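You operate a simulated robot arm through the tools that you are given. There is no shell and no other tool.

You run a simulated two-armed robot. Do the job below in one go: nothing can be reset, and whatever is moved stays where it is left.

Task
One hose nut weeps: turn it snug and wipe up its oil.
Fine: first stop the pump, then open the vent till the display shows nought. Wipe with the green rag and put it back.
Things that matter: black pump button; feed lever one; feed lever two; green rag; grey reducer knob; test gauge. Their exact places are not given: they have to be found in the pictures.

The check looks at the end state, three seconds after you hand in, the way a careful person would. Anything else that was tipped, shoved, dropped, spilled or broken makes it a failure.

Robot
Two 7-joint arms with two-finger parallel grippers on one trunk, on a base that moves. Base frame: it is fixed to the floor where the robot stands at the start and does not move with it; the origin is under the middle of the robot, x ahead of it, y to its left, z up. Lengths are in mm, angles in rad, forces in N, time in s.
The left shoulder is at the start at [50, 165, 1080], the right one opposite. With the tool pointing down near the work surface each hand reaches from about 220 to 700 mm from the robot's upright axis, wherever it stands, measured 20 degrees to its own side. Places, roughly: black pump button [1100, -2500, 900]; feed lever one [400, -1900, 700]; feed lever two [1000, -2300, 700]; green rag [1250, -2250, 500]; grey reducer knob [1300, -2500, 700]; test gauge [1000, -2750, 1000]. Payload 3.91 kg a hand.
The TCP of each hand is the grasp point between the finger pads, 30 mm short of the fingertips. In the tool frame z runs along the fingers and y along their closing line. Largest opening 110 mm; finger width 20, thickness 10; the body of the gripper, 48 by 112 mm, starts 55 mm behind the TCP.
Orientation is told as [roll, pitch, yaw] about the base's x, y, z axes, in that order, counted from this pose: with the fingers straight down and closing along the base's y, the tool's x points along the base's -x, its y along +y and its z along -z.

Tools
- The arms move only by the tool nudge_tool. It takes "left_moves", "right_moves" or both (then of equal length, played together; a hand with none holds still); each is a list that holds one entry, the list of rows, each a list of 7 numbers: the shift along the base's x, y, z in units of 20 mm (1.0 is 20 mm), then the turn, a rotation vector about the base's x, y, z in units of 6 degrees (1.0 is 6 degrees), then the gripper command, from -1 (fully open) to 1 (shut), values between in proportion. In form: [[[x, y, z, wx, wy, wz, claw], ...]]. A call has 1 to 20 rows; each row shifts and turns the commanded pose from where the row before left it. A call with a number of a shift or a turn outside -1 to 1 is refused whole. Each row takes 0.2 s and may step no farther than 50 mm and 0.15 rad from the row before; otherwise, or with a gripper value out of range, the whole call is refused. Where a pose cannot be reached the arm comes as near as it can. A force on the tool above 40 N (or 10 N above the force at the start of the call, whichever is more), or a blocked arm, ends the call early, and 0.2 s more pass. The fingers move at their own pace (about 45 mm/s each) and stop on an object; they squeeze with about 37 N. The grip force told is the motor's: it shows also when the fingers shut on nothing. Time passes only in rows, and 0.2 s behind the last, so rows that do not move let the fingers close. The reply holds the time, the measured pose of the TCP, the force on the tool along the base axes, the opening and the grip force, in the units named above and with some noise, with the torque about the TCP (base axes, N m) and any sound that the robot's microphone picked up.
- Cameras (640 x 400 px; columns grow to the right, rows downward): "scene" is now at [118.7, 0.4, 1257.8]; the picture's right is [0.01, -1.00, 0.00], its down [-0.50, -0.00, -0.87] and it looks along [0.87, 0.01, -0.50] (base axes); focal length 268 px, centre (320, 200). "left" rides on the left gripper at [73, -17, -103] in its tool frame; the picture's right is [0.23, 0.97, 0.00], its down [-0.76, 0.18, -0.62] and it looks along [-0.61, 0.14, 0.78] (tool axes); focal length 222 px, centre (320, 200). "right" rides on the right gripper at [72, 17, -103] in its tool frame; the picture's right is [-0.23, 0.97, 0.00], its down [-0.76, -0.18, -0.62] and it looks along [-0.61, -0.14, 0.78] (tool axes); focal length 222 px, centre (320, 200).
- snapshot(camera): a new picture of that camera. It takes no simulated time.
- slide_trunk(by): slides the trunk up (or, below 0, down) by that many mm; the arms and the scene camera ride with it, the base frame stays. It gives what a move gives, with no picture.
- drive_base(legs): drives the robot by 1 to 6 legs, each [ahead, left, turn to the left] in mm, mm and rad, along the robot's own axes; the way and the turn of a leg run together, so that a leg with both is an arc; at most 1500 mm and 3.142 rad a leg. The arms and the cameras ride along, it lands a little off, and it stops where it bumps. It gives what a move gives.
- aim_head(pan, tilt): turns the head with the scene camera to pan (to the left, within 1.396 rad either way) and tilt (down, from -0.506 to 1.204), counted from straight ahead of the robot. It gives what a move gives.
- measure_at(camera, pixels): there is no depth. For up to 12 entries [column, row, z] of the newest picture of that camera ("zoom" is the newest enlarged one), the place [x, y] in the base frame at which the ray of that pixel passes the height z, good to about 2 mm. It takes no simulated time.
- close_up(camera, box): a new picture of the part [left, top, right, bottom] of that camera's present view, enlarged. It takes no simulated time.
- finish_job(): hands the job in; it is judged then, once.

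Unless the task says otherwise, let go and move clear before handing in.

The tools are called after ">>>" as a command line: name --argument value ..., lists and objects as JSON in quotes. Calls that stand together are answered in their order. nudge_tool: Moves the arms, as the interface text tells. Its arguments: {"type":"object","properties":{"left_moves":{"type":"array"},"right_moves":{"type":"array"}},"required":[]} The other tools are called the same way: slide_trunk (by) moves the trunk up or down; drive_base (legs) drives the base; aim_head (pan, tilt) turns the head that bears the scene camera; snapshot (camera) takes a picture; measure_at (camera, pixels) gives the place at which the rays of pixels pass given heights; close_up (camera, box) takes an enlarged picture of a part of a camera's view; finish_job () hands the job in.

At the start:

```text
clock: 0.0
left_position: [391.8, 137.7, 1117.4]
left_orientation: [-0.001, -0.001, 0.002]
left_ft_force: [-0.8, -0.2, 0.4]
left_ft_torque: [-0.04, 0.0, -0.02]
left_gripper_width: 110.0
left_finger_force: 0.1
right_position: [376.3, -178.1, 1102.2]
right_orientation: [-0.001, 0.0, 0.0]
right_ft_force: [0.3, 0.1, -0.4]
right_ft_torque: [-0.01, 0.0, 0.0]
right_gripper_width: 110.2
right_finger_force: 0.0
trunk travel left (down, up): [-300.0, 203.0]
robot x, y, heading: [2.0, -2.2, 0.002]
head pan, tilt (commanded): [0.005, 0.522]
```

scene: 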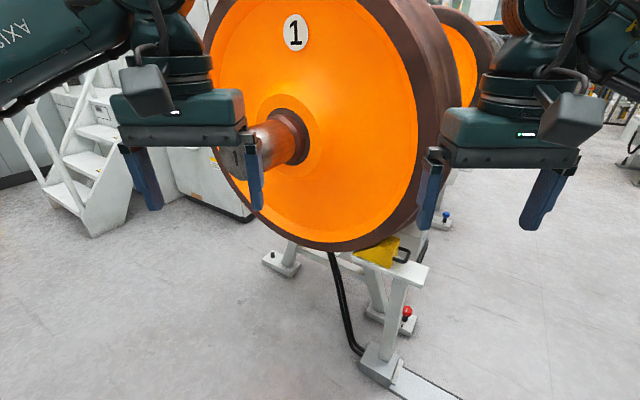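
right: 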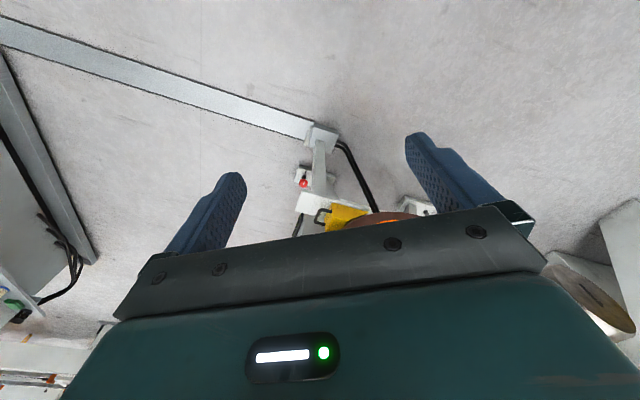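
left: 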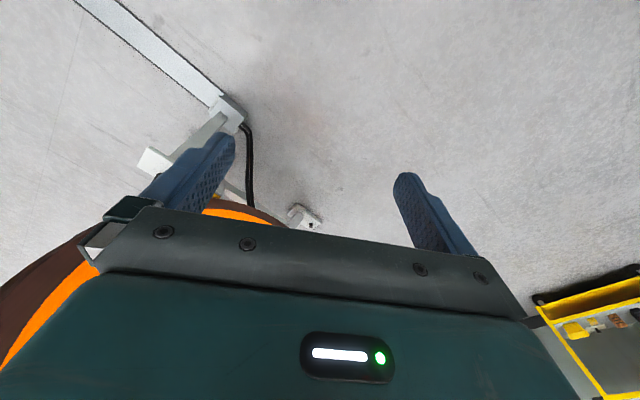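

The pictures show a big orange wheel on a stand straight ahead (scene 300,120); the pump things should lie far off to my right, about y = -2500. I'll turn the head to the right to look.

>>> aim_head --pan -1.1 --tilt 0.35

>>> snapshot --camera "scene"

```text
clock: 1.3
left_position: [393.2, 138.1, 1117.0]
left_orientation: [-0.001, 0.001, 0.001]
left_ft_force: [-0.2, 0.6, -0.4]
left_ft_torque: [0.03, 0.0, 0.01]
left_gripper_width: 110.0
left_finger_force: 0.0
right_position: [377.4, -178.0, 1102.8]
right_orientation: [-0.001, 0.001, 0.0]
right_ft_force: [0.1, -0.2, -0.3]
right_ft_torque: [-0.01, 0.06, 0.01]
right_gripper_width: 109.8
right_finger_force: 0.0
trunk travel left (down, up): [-300.0, 203.0]
robot x, y, heading: [0.9, 2.7, 0.001]
head pan, tilt (commanded): [-1.1, 0.351]
```

```text
taken
```

scene: 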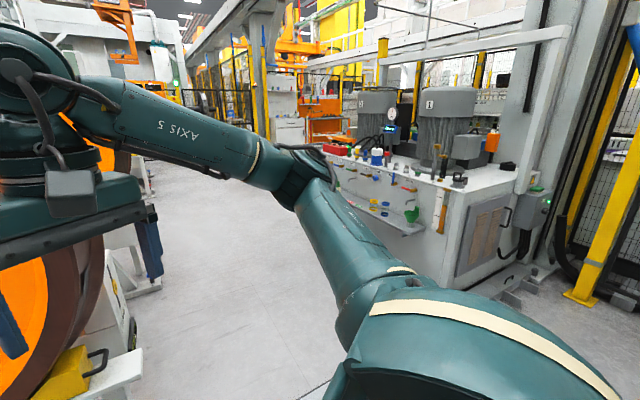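

The scene now shows the hydraulic bench at (430,170) with the green rag at about (411,214), red button strip near (350,150) and a display near (392,114). I'll enlarge that part.

>>> close_up --camera "scene" --box '[320, 70, 560, 250]'

>>> close_up --camera "scene" --box '[320, 90, 450, 230]'

```text
2.22 times, centred on (440, 160) of scene
```

zoom: 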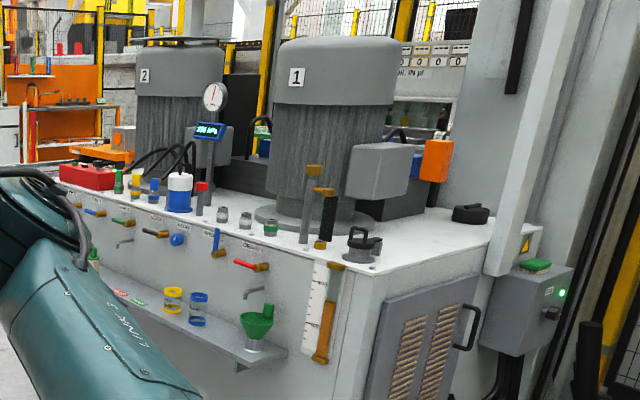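

```text
2.86 times, centred on (385, 160) of scene
```

zoom: 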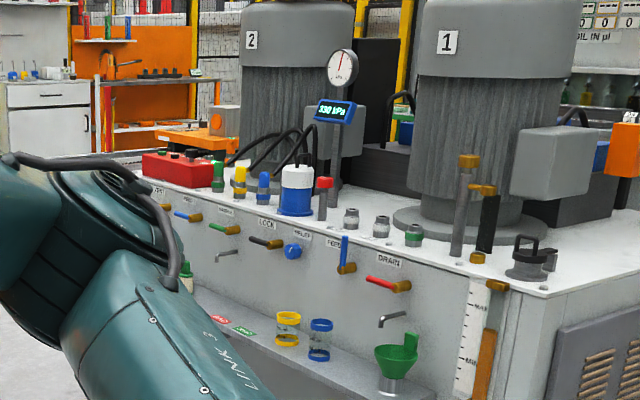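

The enlarged view shows the bench front with levers labelled, a display reading about 330 kPa, and the red box with black things at left. I'll measure bench edge pixels to get the front line.

>>> measure_at --camera "scene" --pixels '[[332, 150, 850], [447, 192, 850], [535, 165, 850], [411, 215, 500], [354, 148, 900], [389, 123, 1000], [373, 176, 700], [402, 190, 700], [385, 179, 700], [335, 155, 700], [440, 260, 0], [525, 290, 0]]'

```text
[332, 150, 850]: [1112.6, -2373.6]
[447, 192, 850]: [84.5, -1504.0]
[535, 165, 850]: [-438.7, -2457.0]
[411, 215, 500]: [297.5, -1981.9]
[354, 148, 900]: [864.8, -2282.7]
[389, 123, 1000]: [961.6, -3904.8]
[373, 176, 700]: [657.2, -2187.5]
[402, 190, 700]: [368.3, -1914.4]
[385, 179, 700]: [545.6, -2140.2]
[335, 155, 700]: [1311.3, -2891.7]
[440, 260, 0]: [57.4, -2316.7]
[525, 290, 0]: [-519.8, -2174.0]
```

The gauge, levers and knob line up with a bench front running about along (0.8, -0.6), facing me. Before driving I'll check where the grey floor strip of the wheel stand (right picture 0,30 to 320,130) lies and look straight to my right.

>>> measure_at --camera "right" --pixels '[[2, 30, 0], [320, 130, 0], [160, 85, 0], [2, 60, 0], [90, 255, 0], [302, 183, 100]]'

>>> aim_head --pan -0.6 --tilt 0.5

>>> snapshot --camera "scene"

>>> aim_head --pan -1.39 --tilt 0.6

>>> snapshot --camera "scene"

```text
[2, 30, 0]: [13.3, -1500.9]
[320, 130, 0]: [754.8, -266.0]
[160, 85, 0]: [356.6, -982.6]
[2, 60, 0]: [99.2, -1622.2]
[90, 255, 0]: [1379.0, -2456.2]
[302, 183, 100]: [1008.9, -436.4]
```

```text
clock: 2.3
left_position: [393.2, 136.7, 1117.3]
left_orientation: [0.0, 0.0, 0.003]
left_ft_force: [0.3, -0.2, -1.0]
left_ft_torque: [0.01, -0.01, -0.02]
left_gripper_width: 110.3
left_finger_force: 0.0
right_position: [376.9, -178.0, 1103.2]
right_orientation: [0.001, 0.0, 0.0]
right_ft_force: [-0.1, 0.1, -0.9]
right_ft_torque: [-0.01, 0.01, -0.01]
right_gripper_width: 109.8
right_finger_force: 0.0
trunk travel left (down, up): [-300.0, 203.0]
robot x, y, heading: [1.2, -1.1, -0.006]
head pan, tilt (commanded): [-0.6, 0.499]
```

```text
taken
```

scene: 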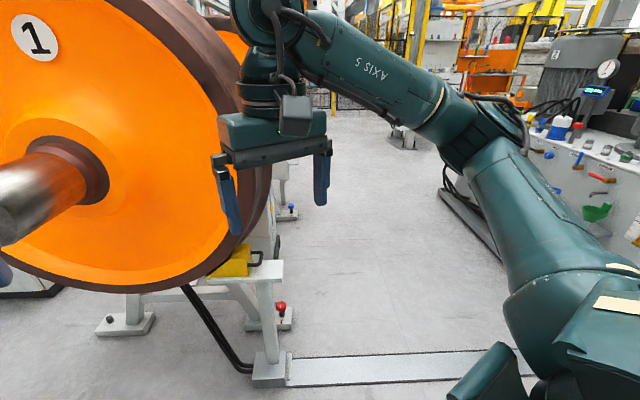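

```text
clock: 3.4
left_position: [393.3, 136.6, 1118.4]
left_orientation: [0.001, -0.002, 0.002]
left_ft_force: [-0.8, 0.6, -0.2]
left_ft_torque: [-0.02, -0.02, -0.03]
left_gripper_width: 110.1
left_finger_force: 0.2
right_position: [376.1, -178.6, 1103.1]
right_orientation: [0.001, -0.001, -0.001]
right_ft_force: [1.0, -0.1, -0.2]
right_ft_torque: [0.01, 0.0, 0.01]
right_gripper_width: 110.1
right_finger_force: 0.0
trunk travel left (down, up): [-300.0, 203.0]
robot x, y, heading: [1.6, -1.1, 0.003]
head pan, tilt (commanded): [-1.389, 0.6]
```

```text
taken
```

scene: 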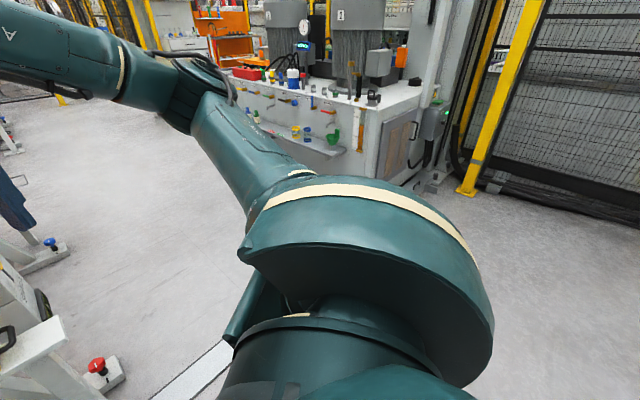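

The scene shows free floor between the wheel stand (red knob at 97,365) and the bench, with only a flat strip crossing it. I'll drive right 650 mm, then turn to face the bench front.

>>> drive_base --legs '[[0, -600, 0], [0, 0, -1.6]]'

>>> aim_head --pan 0.3 --tilt 0.4

>>> snapshot --camera "scene"

```text
clock: 13.1
left_position: [129.9, -1004.3, 1117.5]
left_orientation: [-0.002, 0.001, -1.589]
left_ft_force: [-0.5, -0.3, -1.0]
left_ft_torque: [-0.01, 0.01, 0.02]
left_gripper_width: 110.2
left_finger_force: 0.1
right_position: [-186.1, -982.4, 1103.0]
right_orientation: [0.0, 0.0, -1.59]
right_ft_force: [0.4, 0.0, 0.9]
right_ft_torque: [0.03, -0.01, -0.02]
right_gripper_width: 110.0
right_finger_force: 0.1
trunk travel left (down, up): [-300.0, 203.0]
robot x, y, heading: [4.8, -608.4, -1.588]
head pan, tilt (commanded): [-1.389, 0.6]
```

```text
clock: 14.8
left_position: [129.3, -1004.3, 1116.9]
left_orientation: [0.0, 0.0, -1.589]
left_ft_force: [-0.7, -0.2, -1.1]
left_ft_torque: [-0.02, -0.02, -0.02]
left_gripper_width: 109.7
left_finger_force: 0.1
right_position: [-186.1, -981.2, 1103.2]
right_orientation: [0.001, 0.0, -1.589]
right_ft_force: [-0.1, -1.2, 0.3]
right_ft_torque: [0.01, 0.02, 0.02]
right_gripper_width: 110.0
right_finger_force: 0.0
trunk travel left (down, up): [-300.0, 203.0]
robot x, y, heading: [-5.5, -607.8, -1.582]
head pan, tilt (commanded): [0.3, 0.4]
```

```text
taken
```

scene: 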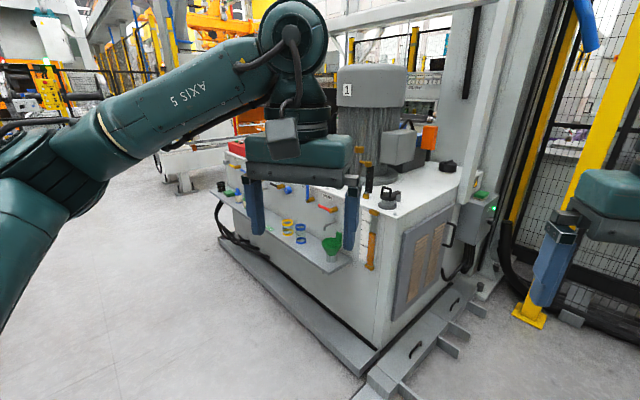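

The bench is now in view with its plinth front edge from about (225,243) to (368,372). I'll measure these on the floor to get the exact front line.

>>> measure_at --camera "scene" --pixels '[[222, 240, 30], [364, 374, 30], [290, 305, 30], [480, 290, 30], [376, 345, 100], [220, 185, 800], [325, 270, 500], [345, 265, 500], [225, 226, 450]]'

>>> close_up --camera "scene" --box '[200, 140, 400, 290]'

```text
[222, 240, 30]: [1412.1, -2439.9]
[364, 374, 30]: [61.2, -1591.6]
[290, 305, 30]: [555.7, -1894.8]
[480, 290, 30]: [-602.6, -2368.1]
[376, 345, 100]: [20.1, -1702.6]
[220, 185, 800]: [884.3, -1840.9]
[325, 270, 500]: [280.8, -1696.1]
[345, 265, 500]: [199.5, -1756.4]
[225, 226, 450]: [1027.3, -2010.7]
```

```text
2.67 times, centred on (300, 215) of scene
```

zoom: 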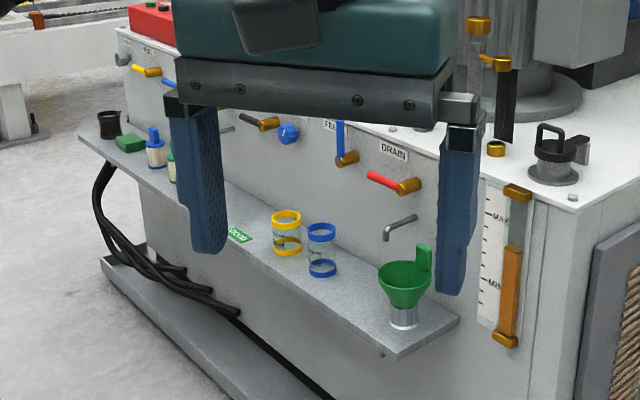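

The plinth front runs from (61,-1592) to (1412,-2440), so facing it means heading about -2.132, and the corridor is about 1.5 m deep. I'll turn to face the bench and slide left along it.

>>> drive_base --legs '[[0, 0, -0.55], [0, 1500, 0]]'

>>> aim_head --pan 0.0 --tilt 0.5

>>> snapshot --camera "scene"

```text
clock: 29.6
left_position: [1166.2, -1811.4, 1116.5]
left_orientation: [-0.001, 0.0, -2.144]
left_ft_force: [-0.9, -0.1, 0.4]
left_ft_torque: [-0.02, -0.03, 0.0]
left_gripper_width: 110.1
left_finger_force: 0.1
right_position: [911.2, -1626.1, 1102.7]
right_orientation: [0.0, 0.001, -2.145]
right_ft_force: [0.1, 0.0, 0.0]
right_ft_torque: [0.01, -0.02, -0.04]
right_gripper_width: 109.9
right_finger_force: 0.2
trunk travel left (down, up): [-300.0, 203.0]
robot x, y, heading: [1267.3, -1404.4, -2.146]
head pan, tilt (commanded): [0.3, 0.4]
```

```text
clock: 30.4
left_position: [1166.2, -1811.5, 1117.7]
left_orientation: [0.0, 0.0, -2.143]
left_ft_force: [-0.4, 0.0, -0.2]
left_ft_torque: [-0.01, 0.03, 0.01]
left_gripper_width: 110.3
left_finger_force: 0.0
right_position: [909.9, -1625.7, 1102.4]
right_orientation: [0.0, 0.0, -2.147]
right_ft_force: [0.0, -0.3, 0.0]
right_ft_torque: [-0.03, 0.01, 0.0]
right_gripper_width: 110.1
right_finger_force: 0.1
trunk travel left (down, up): [-300.0, 203.0]
robot x, y, heading: [1265.4, -1404.8, -2.139]
head pan, tilt (commanded): [0.0, 0.499]
```

```text
taken
```

scene: 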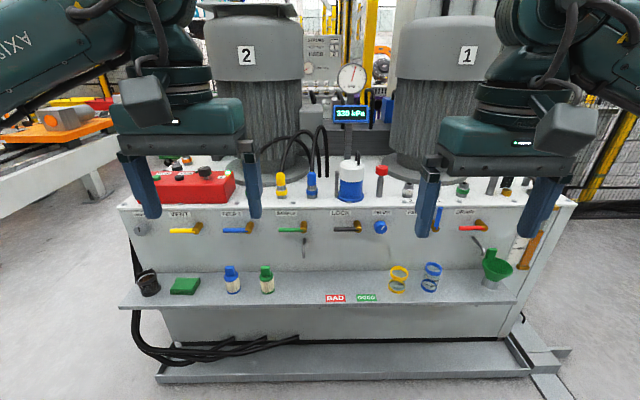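

Now the whole bench front is visible: levers at row 228, red box at (195,185), green rag at (185,285), display 330 kPa at (352,113). I'll enlarge the parts.

>>> close_up --camera "scene" --box '[110, 150, 350, 300]'

>>> close_up --camera "scene" --box '[320, 150, 560, 300]'

>>> close_up --camera "scene" --box '[240, 50, 440, 210]'

>>> close_up --camera "scene" --box '[120, 280, 360, 390]'

```text
2.67 times, centred on (230, 225) of scene
```

zoom: 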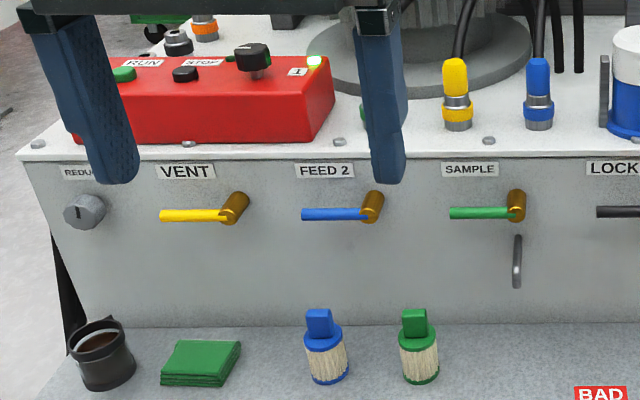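

```text
2.67 times, centred on (440, 225) of scene
```

zoom: 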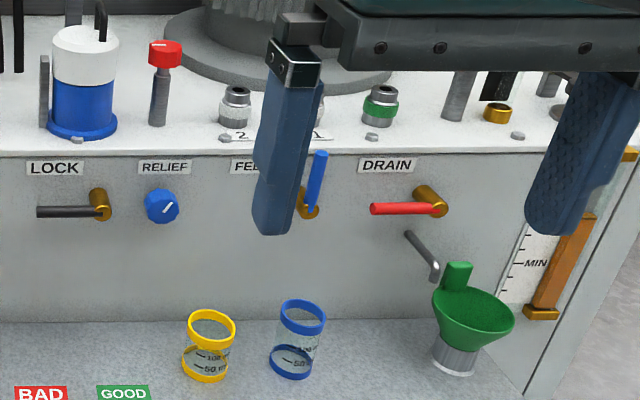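

```text
2.50 times, centred on (340, 130) of scene
```

zoom: 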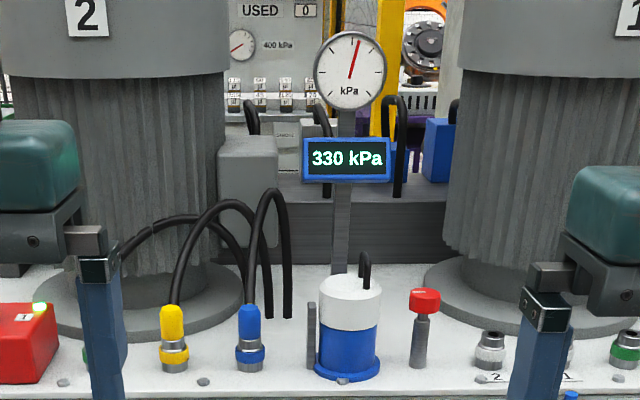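

```text
2.67 times, centred on (240, 335) of scene
```

zoom: 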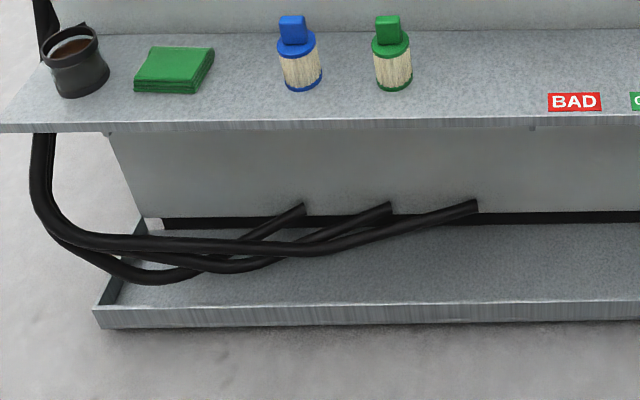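

Zoomed pictures show the STOP button (black) on the red box, VENT lever yellow horizontal, hose couplings yellow (282,185) and blue (312,185) plus a green one hidden behind the left finger. I'll zoom further to look for oil.

>>> close_up --camera "scene" --box '[230, 155, 330, 215]'

>>> close_up --camera "scene" --box '[140, 150, 240, 210]'

>>> close_up --camera "scene" --box '[370, 160, 490, 235]'

>>> close_up --camera "scene" --box '[325, 60, 385, 130]'

```text
6.40 times, centred on (280, 185) of scene
```

zoom: 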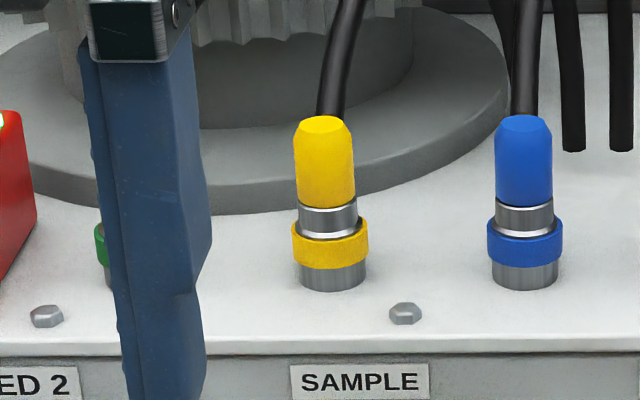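

```text
6.40 times, centred on (190, 180) of scene
```

zoom: 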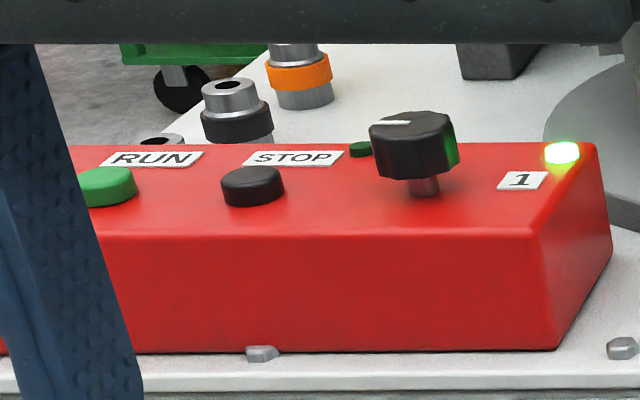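

```text
5.33 times, centred on (430, 198) of scene
```

zoom: 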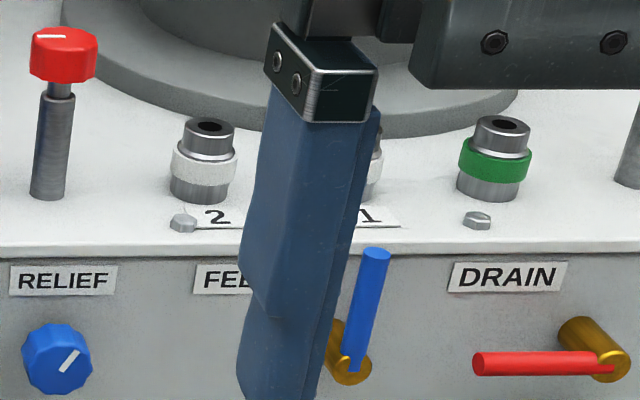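

```text
5.71 times, centred on (355, 95) of scene
```

zoom: 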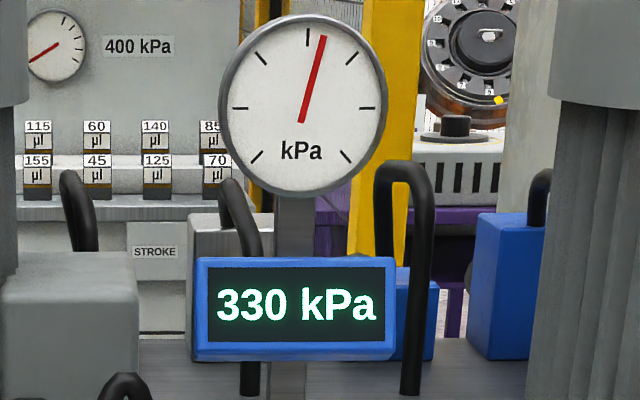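

No oil at the yellow or blue couplings seen from here; the green one at (245,195) is hidden. I'll check the hand cameras, which look down on the bench.

>>> snapshot --camera "left"

>>> snapshot --camera "right"

```text
taken
```

left: 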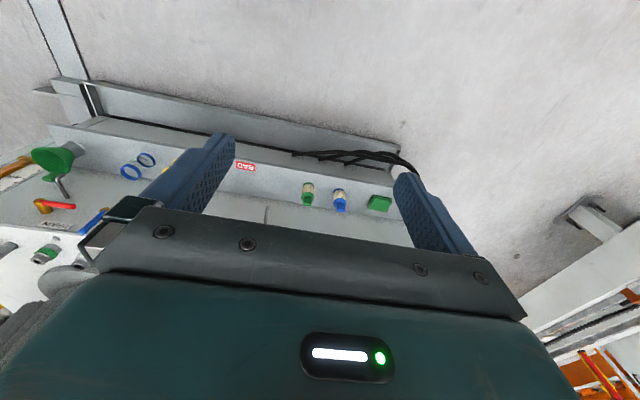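

```text
taken
```

right: 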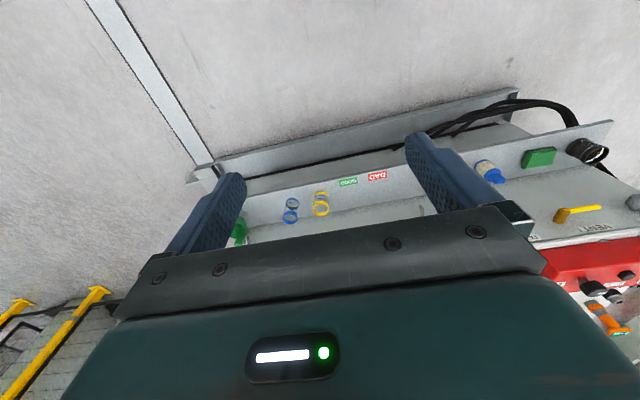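

The left camera shows the shelf items but not the couplings' feet. I'll slide left 300 mm so the red box and couplings fall between the hands in the scene view.

>>> drive_base --legs '[[0, 300, 0]]'

>>> snapshot --camera "scene"

>>> close_up --camera "scene" --box '[250, 120, 450, 245]'

```text
clock: 33.6
left_position: [1421.0, -1974.6, 1117.4]
left_orientation: [0.0, 0.001, -2.14]
left_ft_force: [-0.3, 0.4, -0.7]
left_ft_torque: [0.01, 0.04, 0.02]
left_gripper_width: 110.0
left_finger_force: 0.0
right_position: [1166.4, -1789.7, 1102.0]
right_orientation: [0.001, 0.0, -2.141]
right_ft_force: [-0.2, 0.2, -0.3]
right_ft_torque: [0.0, -0.01, 0.03]
right_gripper_width: 110.1
right_finger_force: 0.0
trunk travel left (down, up): [-300.0, 203.0]
robot x, y, heading: [1516.7, -1566.8, -2.144]
head pan, tilt (commanded): [0.0, 0.499]
```

```text
taken
```

scene: 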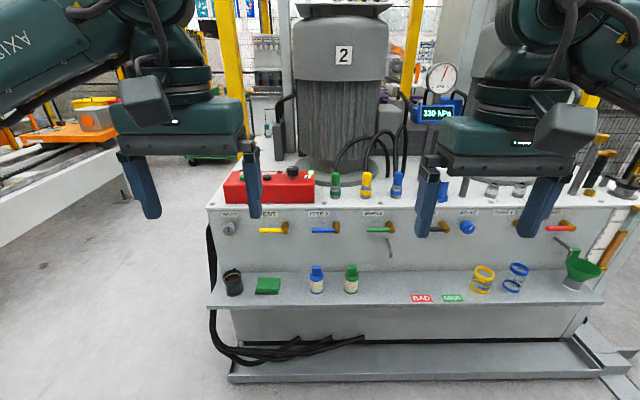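

```text
3.20 times, centred on (350, 182) of scene
```

zoom: 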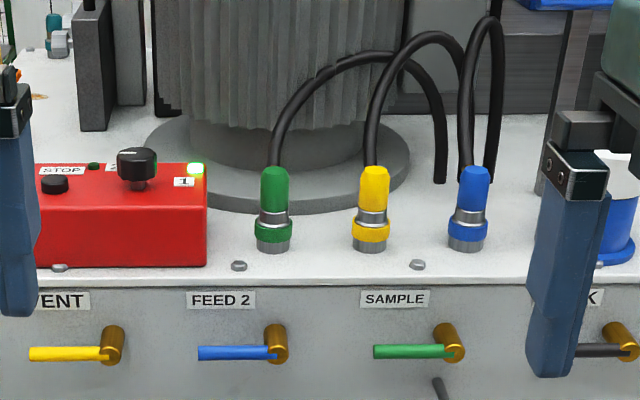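

Three hoses (green, yellow, blue nuts) stand here with no visible oil, but there's a brownish spot near scene (262,150). I'll zoom onto that and each nut.

>>> close_up --camera "scene" --box '[240, 130, 300, 180]'

>>> close_up --camera "scene" --box '[325, 160, 415, 205]'

>>> close_up --camera "scene" --box '[440, 150, 640, 280]'

```text
8.00 times, centred on (270, 155) of scene
```

zoom: 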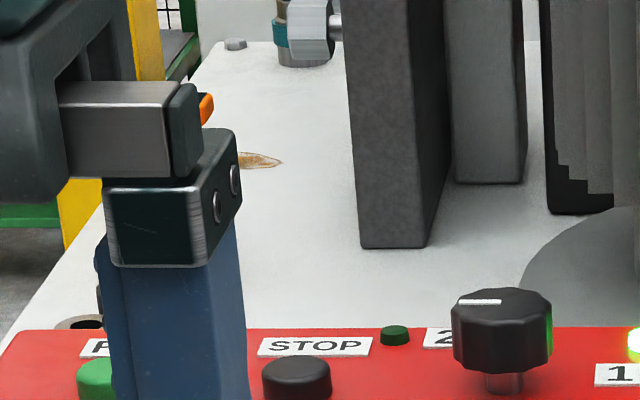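

```text
7.11 times, centred on (370, 182) of scene
```

zoom: 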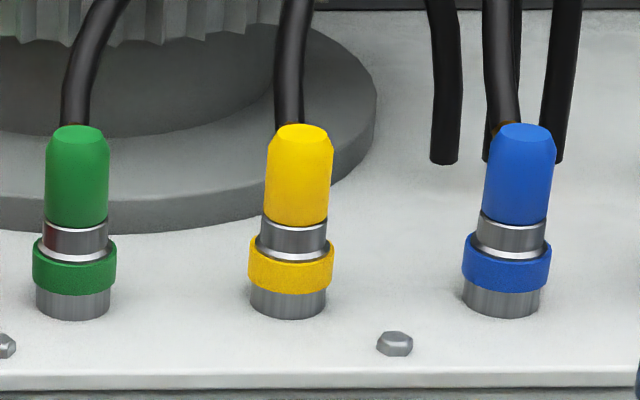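

```text
3.08 times, centred on (540, 215) of scene
```

zoom: 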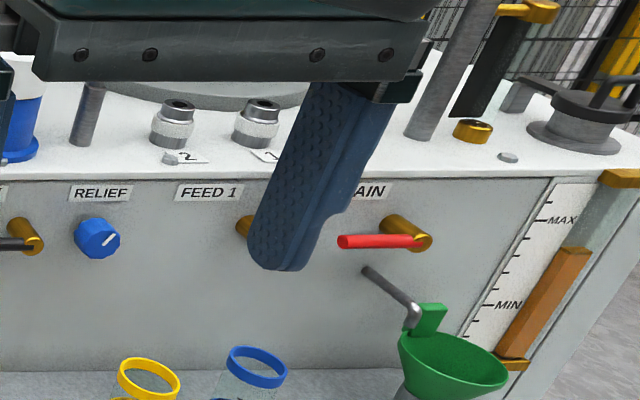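

A brown oil patch sits behind the left finger at zoom (262,160), close to the orange-collared coupling behind the red box. I'll slide left another 300 mm to see it freely.

>>> drive_base --legs '[[0, 300, 0]]'

>>> snapshot --camera "scene"

>>> close_up --camera "scene" --box '[270, 110, 430, 220]'

```text
clock: 36.8
left_position: [1672.3, -2137.1, 1118.3]
left_orientation: [0.001, -0.001, -2.148]
left_ft_force: [-0.4, 0.0, 0.6]
left_ft_torque: [-0.01, -0.05, 0.02]
left_gripper_width: 110.1
left_finger_force: 0.1
right_position: [1415.7, -1950.8, 1103.3]
right_orientation: [-0.001, 0.0, -2.146]
right_ft_force: [-0.4, -0.2, -0.1]
right_ft_torque: [0.0, 0.0, -0.02]
right_gripper_width: 109.9
right_finger_force: 0.1
trunk travel left (down, up): [-300.0, 203.0]
robot x, y, heading: [1771.2, -1732.2, -2.148]
head pan, tilt (commanded): [0.0, 0.499]
```

```text
taken
```

scene: 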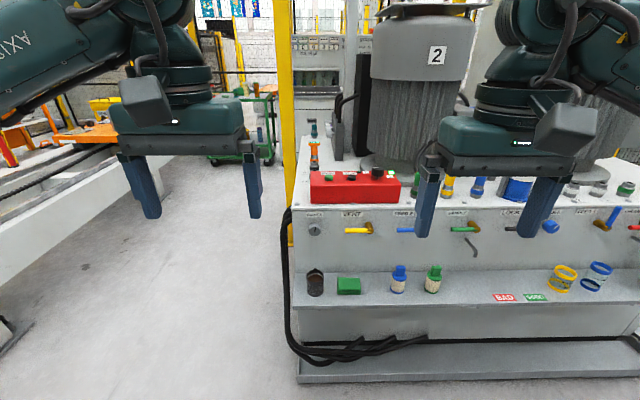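

```text
3.64 times, centred on (350, 165) of scene
```

zoom: 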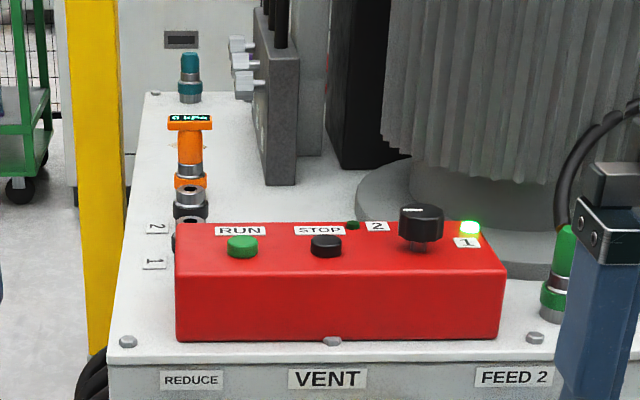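

From here I see couplings 1 and 2 (black), an orange one with a small display at (313,152) and a teal one at (313,127). I'll zoom on them.

>>> close_up --camera "scene" --box '[295, 120, 345, 175]'

>>> aim_head --pan -0.3 --tilt 0.45

>>> snapshot --camera "scene"

```text
7.27 times, centred on (320, 148) of scene
```

zoom: 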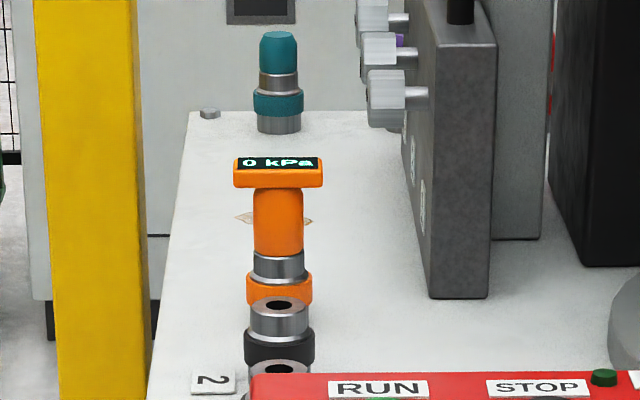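

```text
clock: 37.6
left_position: [1671.4, -2136.2, 1118.0]
left_orientation: [0.001, 0.0, -2.149]
left_ft_force: [-0.1, 0.4, -0.2]
left_ft_torque: [-0.02, 0.0, -0.02]
left_gripper_width: 110.0
left_finger_force: 0.0
right_position: [1416.6, -1951.4, 1102.8]
right_orientation: [0.001, 0.002, -2.145]
right_ft_force: [-0.9, 0.6, 0.3]
right_ft_torque: [-0.05, -0.01, 0.01]
right_gripper_width: 109.8
right_finger_force: 0.0
trunk travel left (down, up): [-300.0, 203.0]
robot x, y, heading: [1768.3, -1732.3, -2.151]
head pan, tilt (commanded): [-0.3, 0.45]
```

```text
taken
```

scene: 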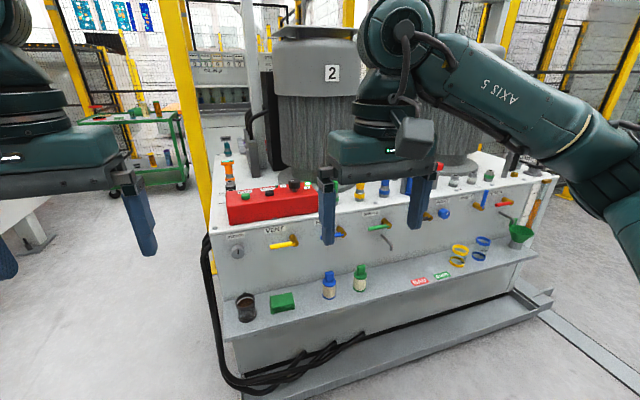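

The orange device shows 0 kPa (likely the test gauge) and a brown patch lies behind it; black hoses also run down the bench's left end. I'll zoom on the couplings and hoses from this angle.

>>> close_up --camera "scene" --box '[205, 125, 275, 215]'

>>> close_up --camera "scene" --box '[190, 220, 390, 400]'

>>> close_up --camera "scene" --box '[340, 160, 420, 210]'

```text
4.44 times, centred on (240, 170) of scene
```

zoom: 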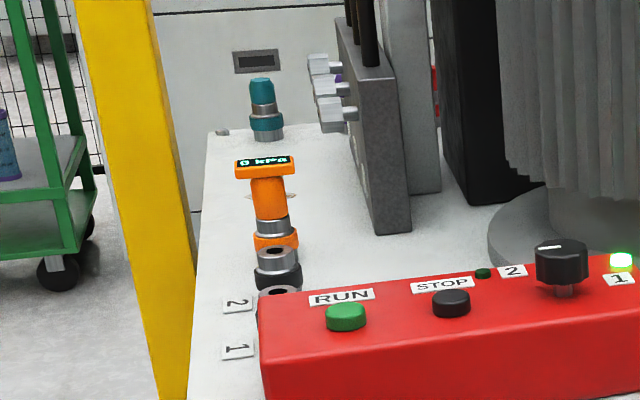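

```text
2.22 times, centred on (290, 310) of scene
```

zoom: 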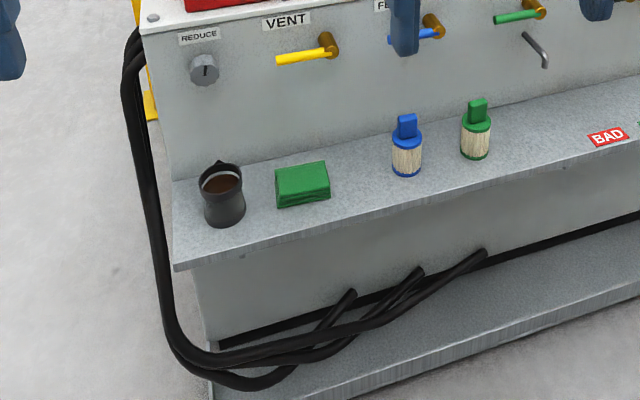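

```text
8.00 times, centred on (380, 185) of scene
```

zoom: 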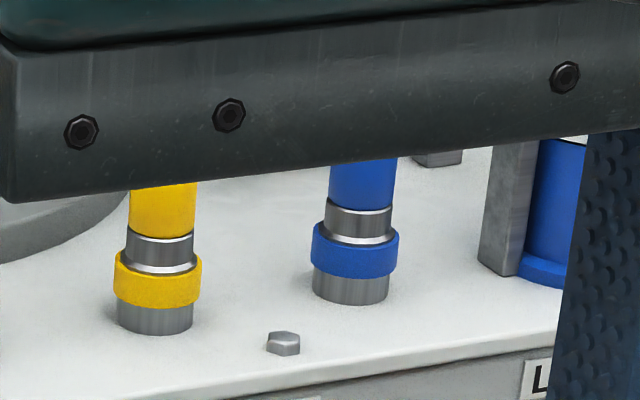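

The side hoses rise along the bench's left end, so I need to look at that end face. I'll check what is on my left first.

>>> aim_head --pan 0.7 --tilt 0.5

>>> snapshot --camera "scene"

>>> aim_head --pan 1.35 --tilt 0.6

>>> snapshot --camera "scene"

```text
clock: 38.9
left_position: [1672.1, -2136.7, 1116.4]
left_orientation: [0.001, 0.0, -2.146]
left_ft_force: [0.9, 0.1, 0.6]
left_ft_torque: [-0.01, 0.01, -0.03]
left_gripper_width: 110.1
left_finger_force: 0.0
right_position: [1417.0, -1951.2, 1103.2]
right_orientation: [0.001, -0.001, -2.147]
right_ft_force: [0.4, 0.0, -0.1]
right_ft_torque: [0.01, 0.01, -0.01]
right_gripper_width: 110.3
right_finger_force: 0.0
trunk travel left (down, up): [-300.0, 203.0]
robot x, y, heading: [1770.7, -1730.9, -2.149]
head pan, tilt (commanded): [0.7, 0.499]
```

```text
taken
```

scene: 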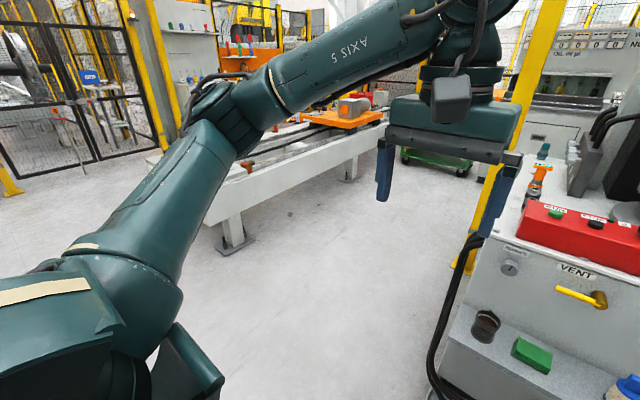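

```text
clock: 39.9
left_position: [1671.1, -2135.0, 1116.8]
left_orientation: [0.001, -0.001, -2.146]
left_ft_force: [0.3, -0.8, -0.2]
left_ft_torque: [0.0, 0.0, -0.04]
left_gripper_width: 109.9
left_finger_force: 0.1
right_position: [1415.8, -1951.1, 1103.1]
right_orientation: [0.001, 0.001, -2.147]
right_ft_force: [0.2, -0.1, 0.3]
right_ft_torque: [0.01, 0.01, -0.02]
right_gripper_width: 110.0
right_finger_force: 0.1
trunk travel left (down, up): [-300.0, 203.0]
robot x, y, heading: [1770.7, -1733.9, -2.145]
head pan, tilt (commanded): [1.349, 0.6]
```

```text
taken
```

scene: 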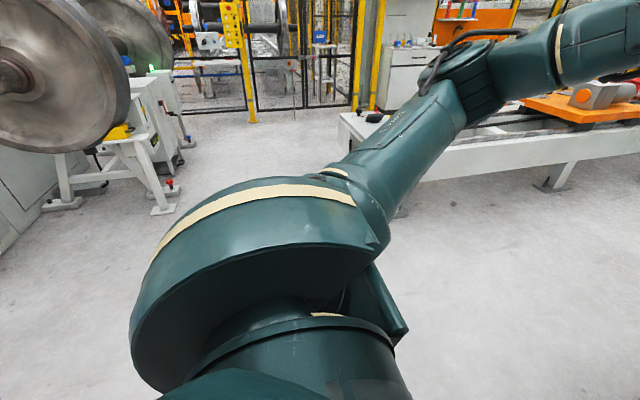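

There is plenty of room on the left (rail table foot is about 1.8 m away). I'll slide left 450 mm and turn right a bit to see the bench's left end.

>>> drive_base --legs '[[0, 450, 0], [0, 0, -0.45]]'

>>> aim_head --pan 0.0 --tilt 0.5

>>> snapshot --camera "scene"

```text
clock: 45.7
left_position: [1886.5, -2300.6, 1117.6]
left_orientation: [-0.001, 0.0, -2.591]
left_ft_force: [-0.1, 0.3, -0.4]
left_ft_torque: [0.0, -0.04, -0.03]
left_gripper_width: 110.0
left_finger_force: 0.0
right_position: [1737.1, -2022.1, 1102.5]
right_orientation: [0.001, 0.0, -2.592]
right_ft_force: [-0.1, -0.7, 0.0]
right_ft_torque: [0.0, 0.03, 0.0]
right_gripper_width: 109.8
right_finger_force: 0.1
trunk travel left (down, up): [-300.0, 203.0]
robot x, y, heading: [2149.0, -1978.1, -2.592]
head pan, tilt (commanded): [1.349, 0.6]
```

```text
clock: 47.2
left_position: [1885.7, -2300.4, 1117.8]
left_orientation: [0.0, 0.0, -2.59]
left_ft_force: [-0.6, -0.1, -0.4]
left_ft_torque: [0.03, 0.01, 0.0]
left_gripper_width: 109.9
left_finger_force: 0.1
right_position: [1737.0, -2023.2, 1101.8]
right_orientation: [-0.001, 0.001, -2.59]
right_ft_force: [0.5, -0.1, -0.5]
right_ft_torque: [0.02, -0.04, -0.03]
right_gripper_width: 109.9
right_finger_force: 0.0
trunk travel left (down, up): [-300.0, 203.0]
robot x, y, heading: [2150.4, -1980.6, -2.594]
head pan, tilt (commanded): [0.0, 0.499]
```

```text
taken
```

scene: 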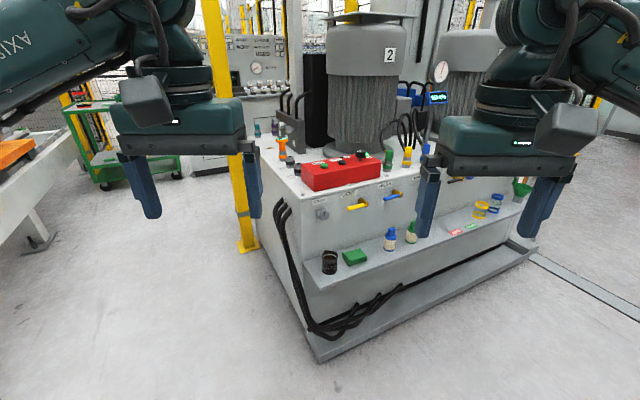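

>>> close_up --camera "scene" --box '[240, 105, 400, 215]'

>>> close_up --camera "scene" --box '[250, 115, 320, 165]'

>>> close_up --camera "scene" --box '[250, 190, 410, 370]'

```text
3.64 times, centred on (320, 160) of scene
```

zoom: 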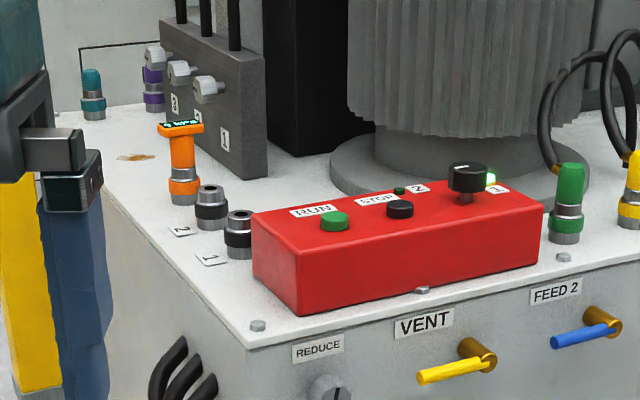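

```text
8.00 times, centred on (285, 140) of scene
```

zoom: 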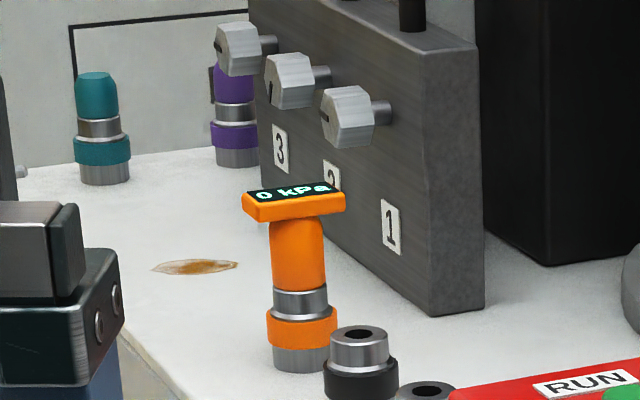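

```text
2.22 times, centred on (330, 280) of scene
```

zoom: 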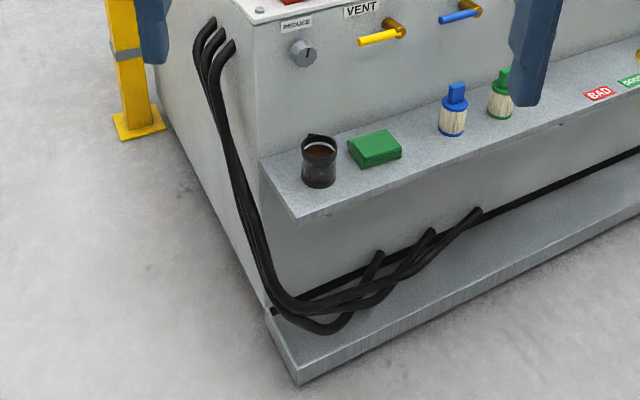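

The close-up shows a manifold with three hex nuts 1, 2, 3 and the oil patch at zoom (195,267) on the bench top beside the orange gauge. I'll measure button, lever, rag, patch and nut rays at candidate heights.

>>> close_up --camera "scene" --box '[240, 105, 400, 215]'

>>> measure_at --camera "zoom" --pixels '[[400, 209, 900], [400, 209, 950], [258, 326, 800], [258, 326, 850], [425, 376, 700], [478, 356, 700], [137, 157, 800], [137, 157, 850], [183, 200, 800], [183, 200, 850], [208, 88, 900], [155, 57, 900]]'

```text
3.64 times, centred on (320, 160) of scene
```

zoom: 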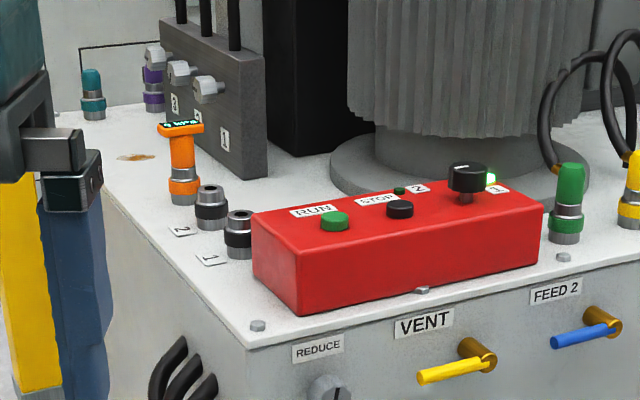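

```text
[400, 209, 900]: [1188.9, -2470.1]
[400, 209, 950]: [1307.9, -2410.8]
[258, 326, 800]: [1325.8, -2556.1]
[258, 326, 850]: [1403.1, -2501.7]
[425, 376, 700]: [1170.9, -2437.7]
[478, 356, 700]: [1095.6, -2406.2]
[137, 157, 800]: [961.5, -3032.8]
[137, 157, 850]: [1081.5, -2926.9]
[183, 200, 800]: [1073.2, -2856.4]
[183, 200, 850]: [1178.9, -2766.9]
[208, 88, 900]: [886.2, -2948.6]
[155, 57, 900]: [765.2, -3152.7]
```

The rays put the STOP button near (1190,-2470,900) and the vent hub near (1095,-2406,700). I'll turn to face the front again, slide right and come closer.

>>> drive_base --legs '[[0, 0, 0.46], [0, -700, 0], [250, 0, 0]]'

>>> aim_head --pan 0.15 --tilt 0.6

>>> snapshot --camera "scene"

>>> snapshot --camera "left"

```text
clock: 56.6
left_position: [1322.8, -2225.7, 1118.1]
left_orientation: [-0.001, 0.0, -2.134]
left_ft_force: [0.1, 0.0, -0.7]
left_ft_torque: [0.03, -0.02, -0.02]
left_gripper_width: 110.1
left_finger_force: 0.0
right_position: [1067.5, -2042.3, 1101.6]
right_orientation: [-0.001, 0.0, -2.131]
right_ft_force: [-0.1, -0.5, -0.1]
right_ft_torque: [0.0, -0.01, 0.03]
right_gripper_width: 109.8
right_finger_force: 0.1
trunk travel left (down, up): [-300.0, 203.0]
robot x, y, heading: [1416.2, -1817.8, -2.132]
head pan, tilt (commanded): [0.0, 0.499]
```

```text
clock: 57.3
left_position: [1323.1, -2225.6, 1117.6]
left_orientation: [0.0, 0.0, -2.133]
left_ft_force: [0.1, 0.7, -0.5]
left_ft_torque: [-0.01, 0.02, 0.01]
left_gripper_width: 109.9
left_finger_force: 0.1
right_position: [1067.1, -2041.0, 1102.7]
right_orientation: [0.0, 0.0, -2.134]
right_ft_force: [0.1, 0.4, 0.5]
right_ft_torque: [-0.02, 0.04, 0.05]
right_gripper_width: 110.1
right_finger_force: 0.1
trunk travel left (down, up): [-300.0, 203.0]
robot x, y, heading: [1417.9, -1818.2, -2.134]
head pan, tilt (commanded): [0.15, 0.6]
```

```text
taken
```

scene: 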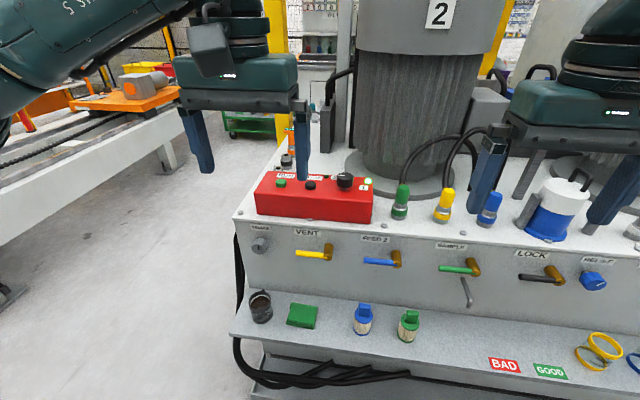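

```text
taken
```

left: 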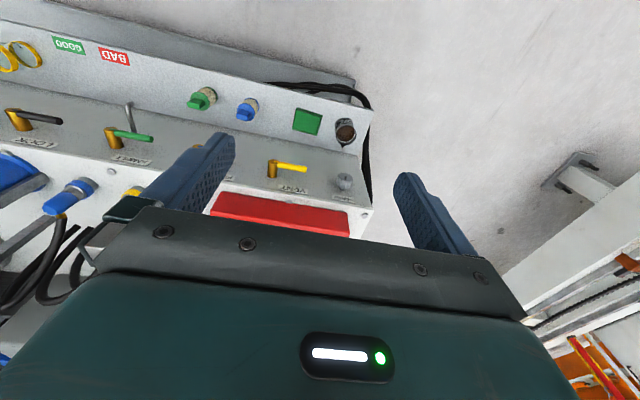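

Now STOP is at scene (310,185), vent hub (327,252), rag (302,315); the left camera also sees hub (272,168), tip (305,169) and rag (307,121). I'll triangulate.

>>> measure_at --camera "scene" --pixels '[[310, 184, 880], [310, 184, 920], [327, 251, 700], [327, 251, 760], [297, 254, 700], [297, 254, 760], [302, 315, 480], [302, 315, 540], [258, 220, 780], [258, 220, 840], [370, 223, 780], [370, 223, 840]]'

>>> measure_at --camera "left" --pixels '[[272, 169, 700], [272, 169, 760], [305, 169, 700], [305, 169, 760], [307, 120, 480], [307, 120, 540], [347, 237, 780], [347, 237, 840], [212, 213, 780], [212, 213, 840], [345, 130, 480], [345, 130, 540]]'

```text
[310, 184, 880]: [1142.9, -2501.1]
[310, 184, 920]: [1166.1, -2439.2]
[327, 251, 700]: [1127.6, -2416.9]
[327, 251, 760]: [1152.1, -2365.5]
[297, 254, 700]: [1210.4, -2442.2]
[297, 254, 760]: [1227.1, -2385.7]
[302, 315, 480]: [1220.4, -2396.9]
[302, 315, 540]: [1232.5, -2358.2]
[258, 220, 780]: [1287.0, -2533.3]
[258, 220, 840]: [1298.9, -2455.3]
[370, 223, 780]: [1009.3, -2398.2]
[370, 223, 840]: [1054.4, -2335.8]
```

```text
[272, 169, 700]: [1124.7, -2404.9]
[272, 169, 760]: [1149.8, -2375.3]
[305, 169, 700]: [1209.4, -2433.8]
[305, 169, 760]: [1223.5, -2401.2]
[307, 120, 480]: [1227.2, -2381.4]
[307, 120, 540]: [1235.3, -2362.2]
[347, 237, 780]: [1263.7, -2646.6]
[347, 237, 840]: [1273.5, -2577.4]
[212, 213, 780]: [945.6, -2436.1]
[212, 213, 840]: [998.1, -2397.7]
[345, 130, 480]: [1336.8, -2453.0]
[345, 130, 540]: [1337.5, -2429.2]
```

Triangulation gives the vent hub at about (1139,-2389,733), its lever tip near (1216,-2422,725) and the rag near (1231,-2366,528). STOP is about 700 mm away, so I'll come 130 mm closer.

>>> drive_base --legs '[[130, 0, 0]]'

>>> snapshot --camera "scene"

>>> snapshot --camera "left"

```text
clock: 58.6
left_position: [1254.3, -2335.6, 1117.8]
left_orientation: [0.0, 0.001, -2.134]
left_ft_force: [0.4, 0.4, -0.7]
left_ft_torque: [0.0, -0.02, 0.0]
left_gripper_width: 110.0
left_finger_force: 0.1
right_position: [996.7, -2153.4, 1101.8]
right_orientation: [-0.001, 0.0, -2.132]
right_ft_force: [0.0, 0.1, 0.6]
right_ft_torque: [0.05, -0.03, -0.02]
right_gripper_width: 109.7
right_finger_force: 0.0
trunk travel left (down, up): [-300.0, 203.0]
robot x, y, heading: [1349.6, -1928.9, -2.131]
head pan, tilt (commanded): [0.15, 0.6]
```

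```text
taken
```

scene: 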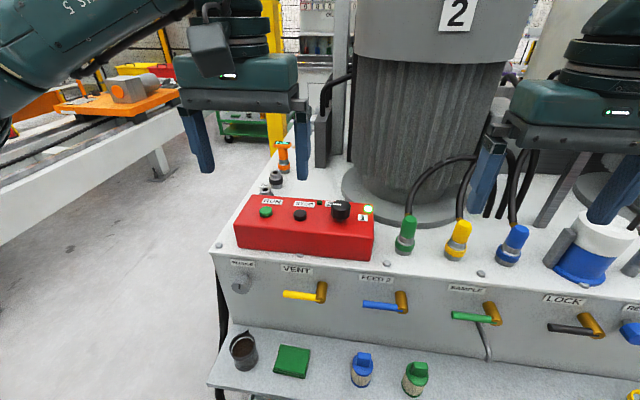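

```text
taken
```

left: 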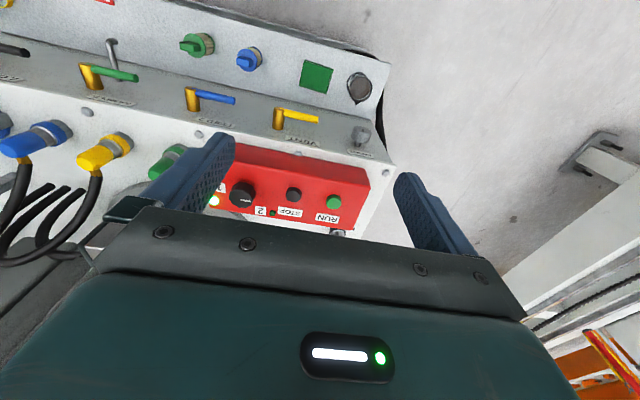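

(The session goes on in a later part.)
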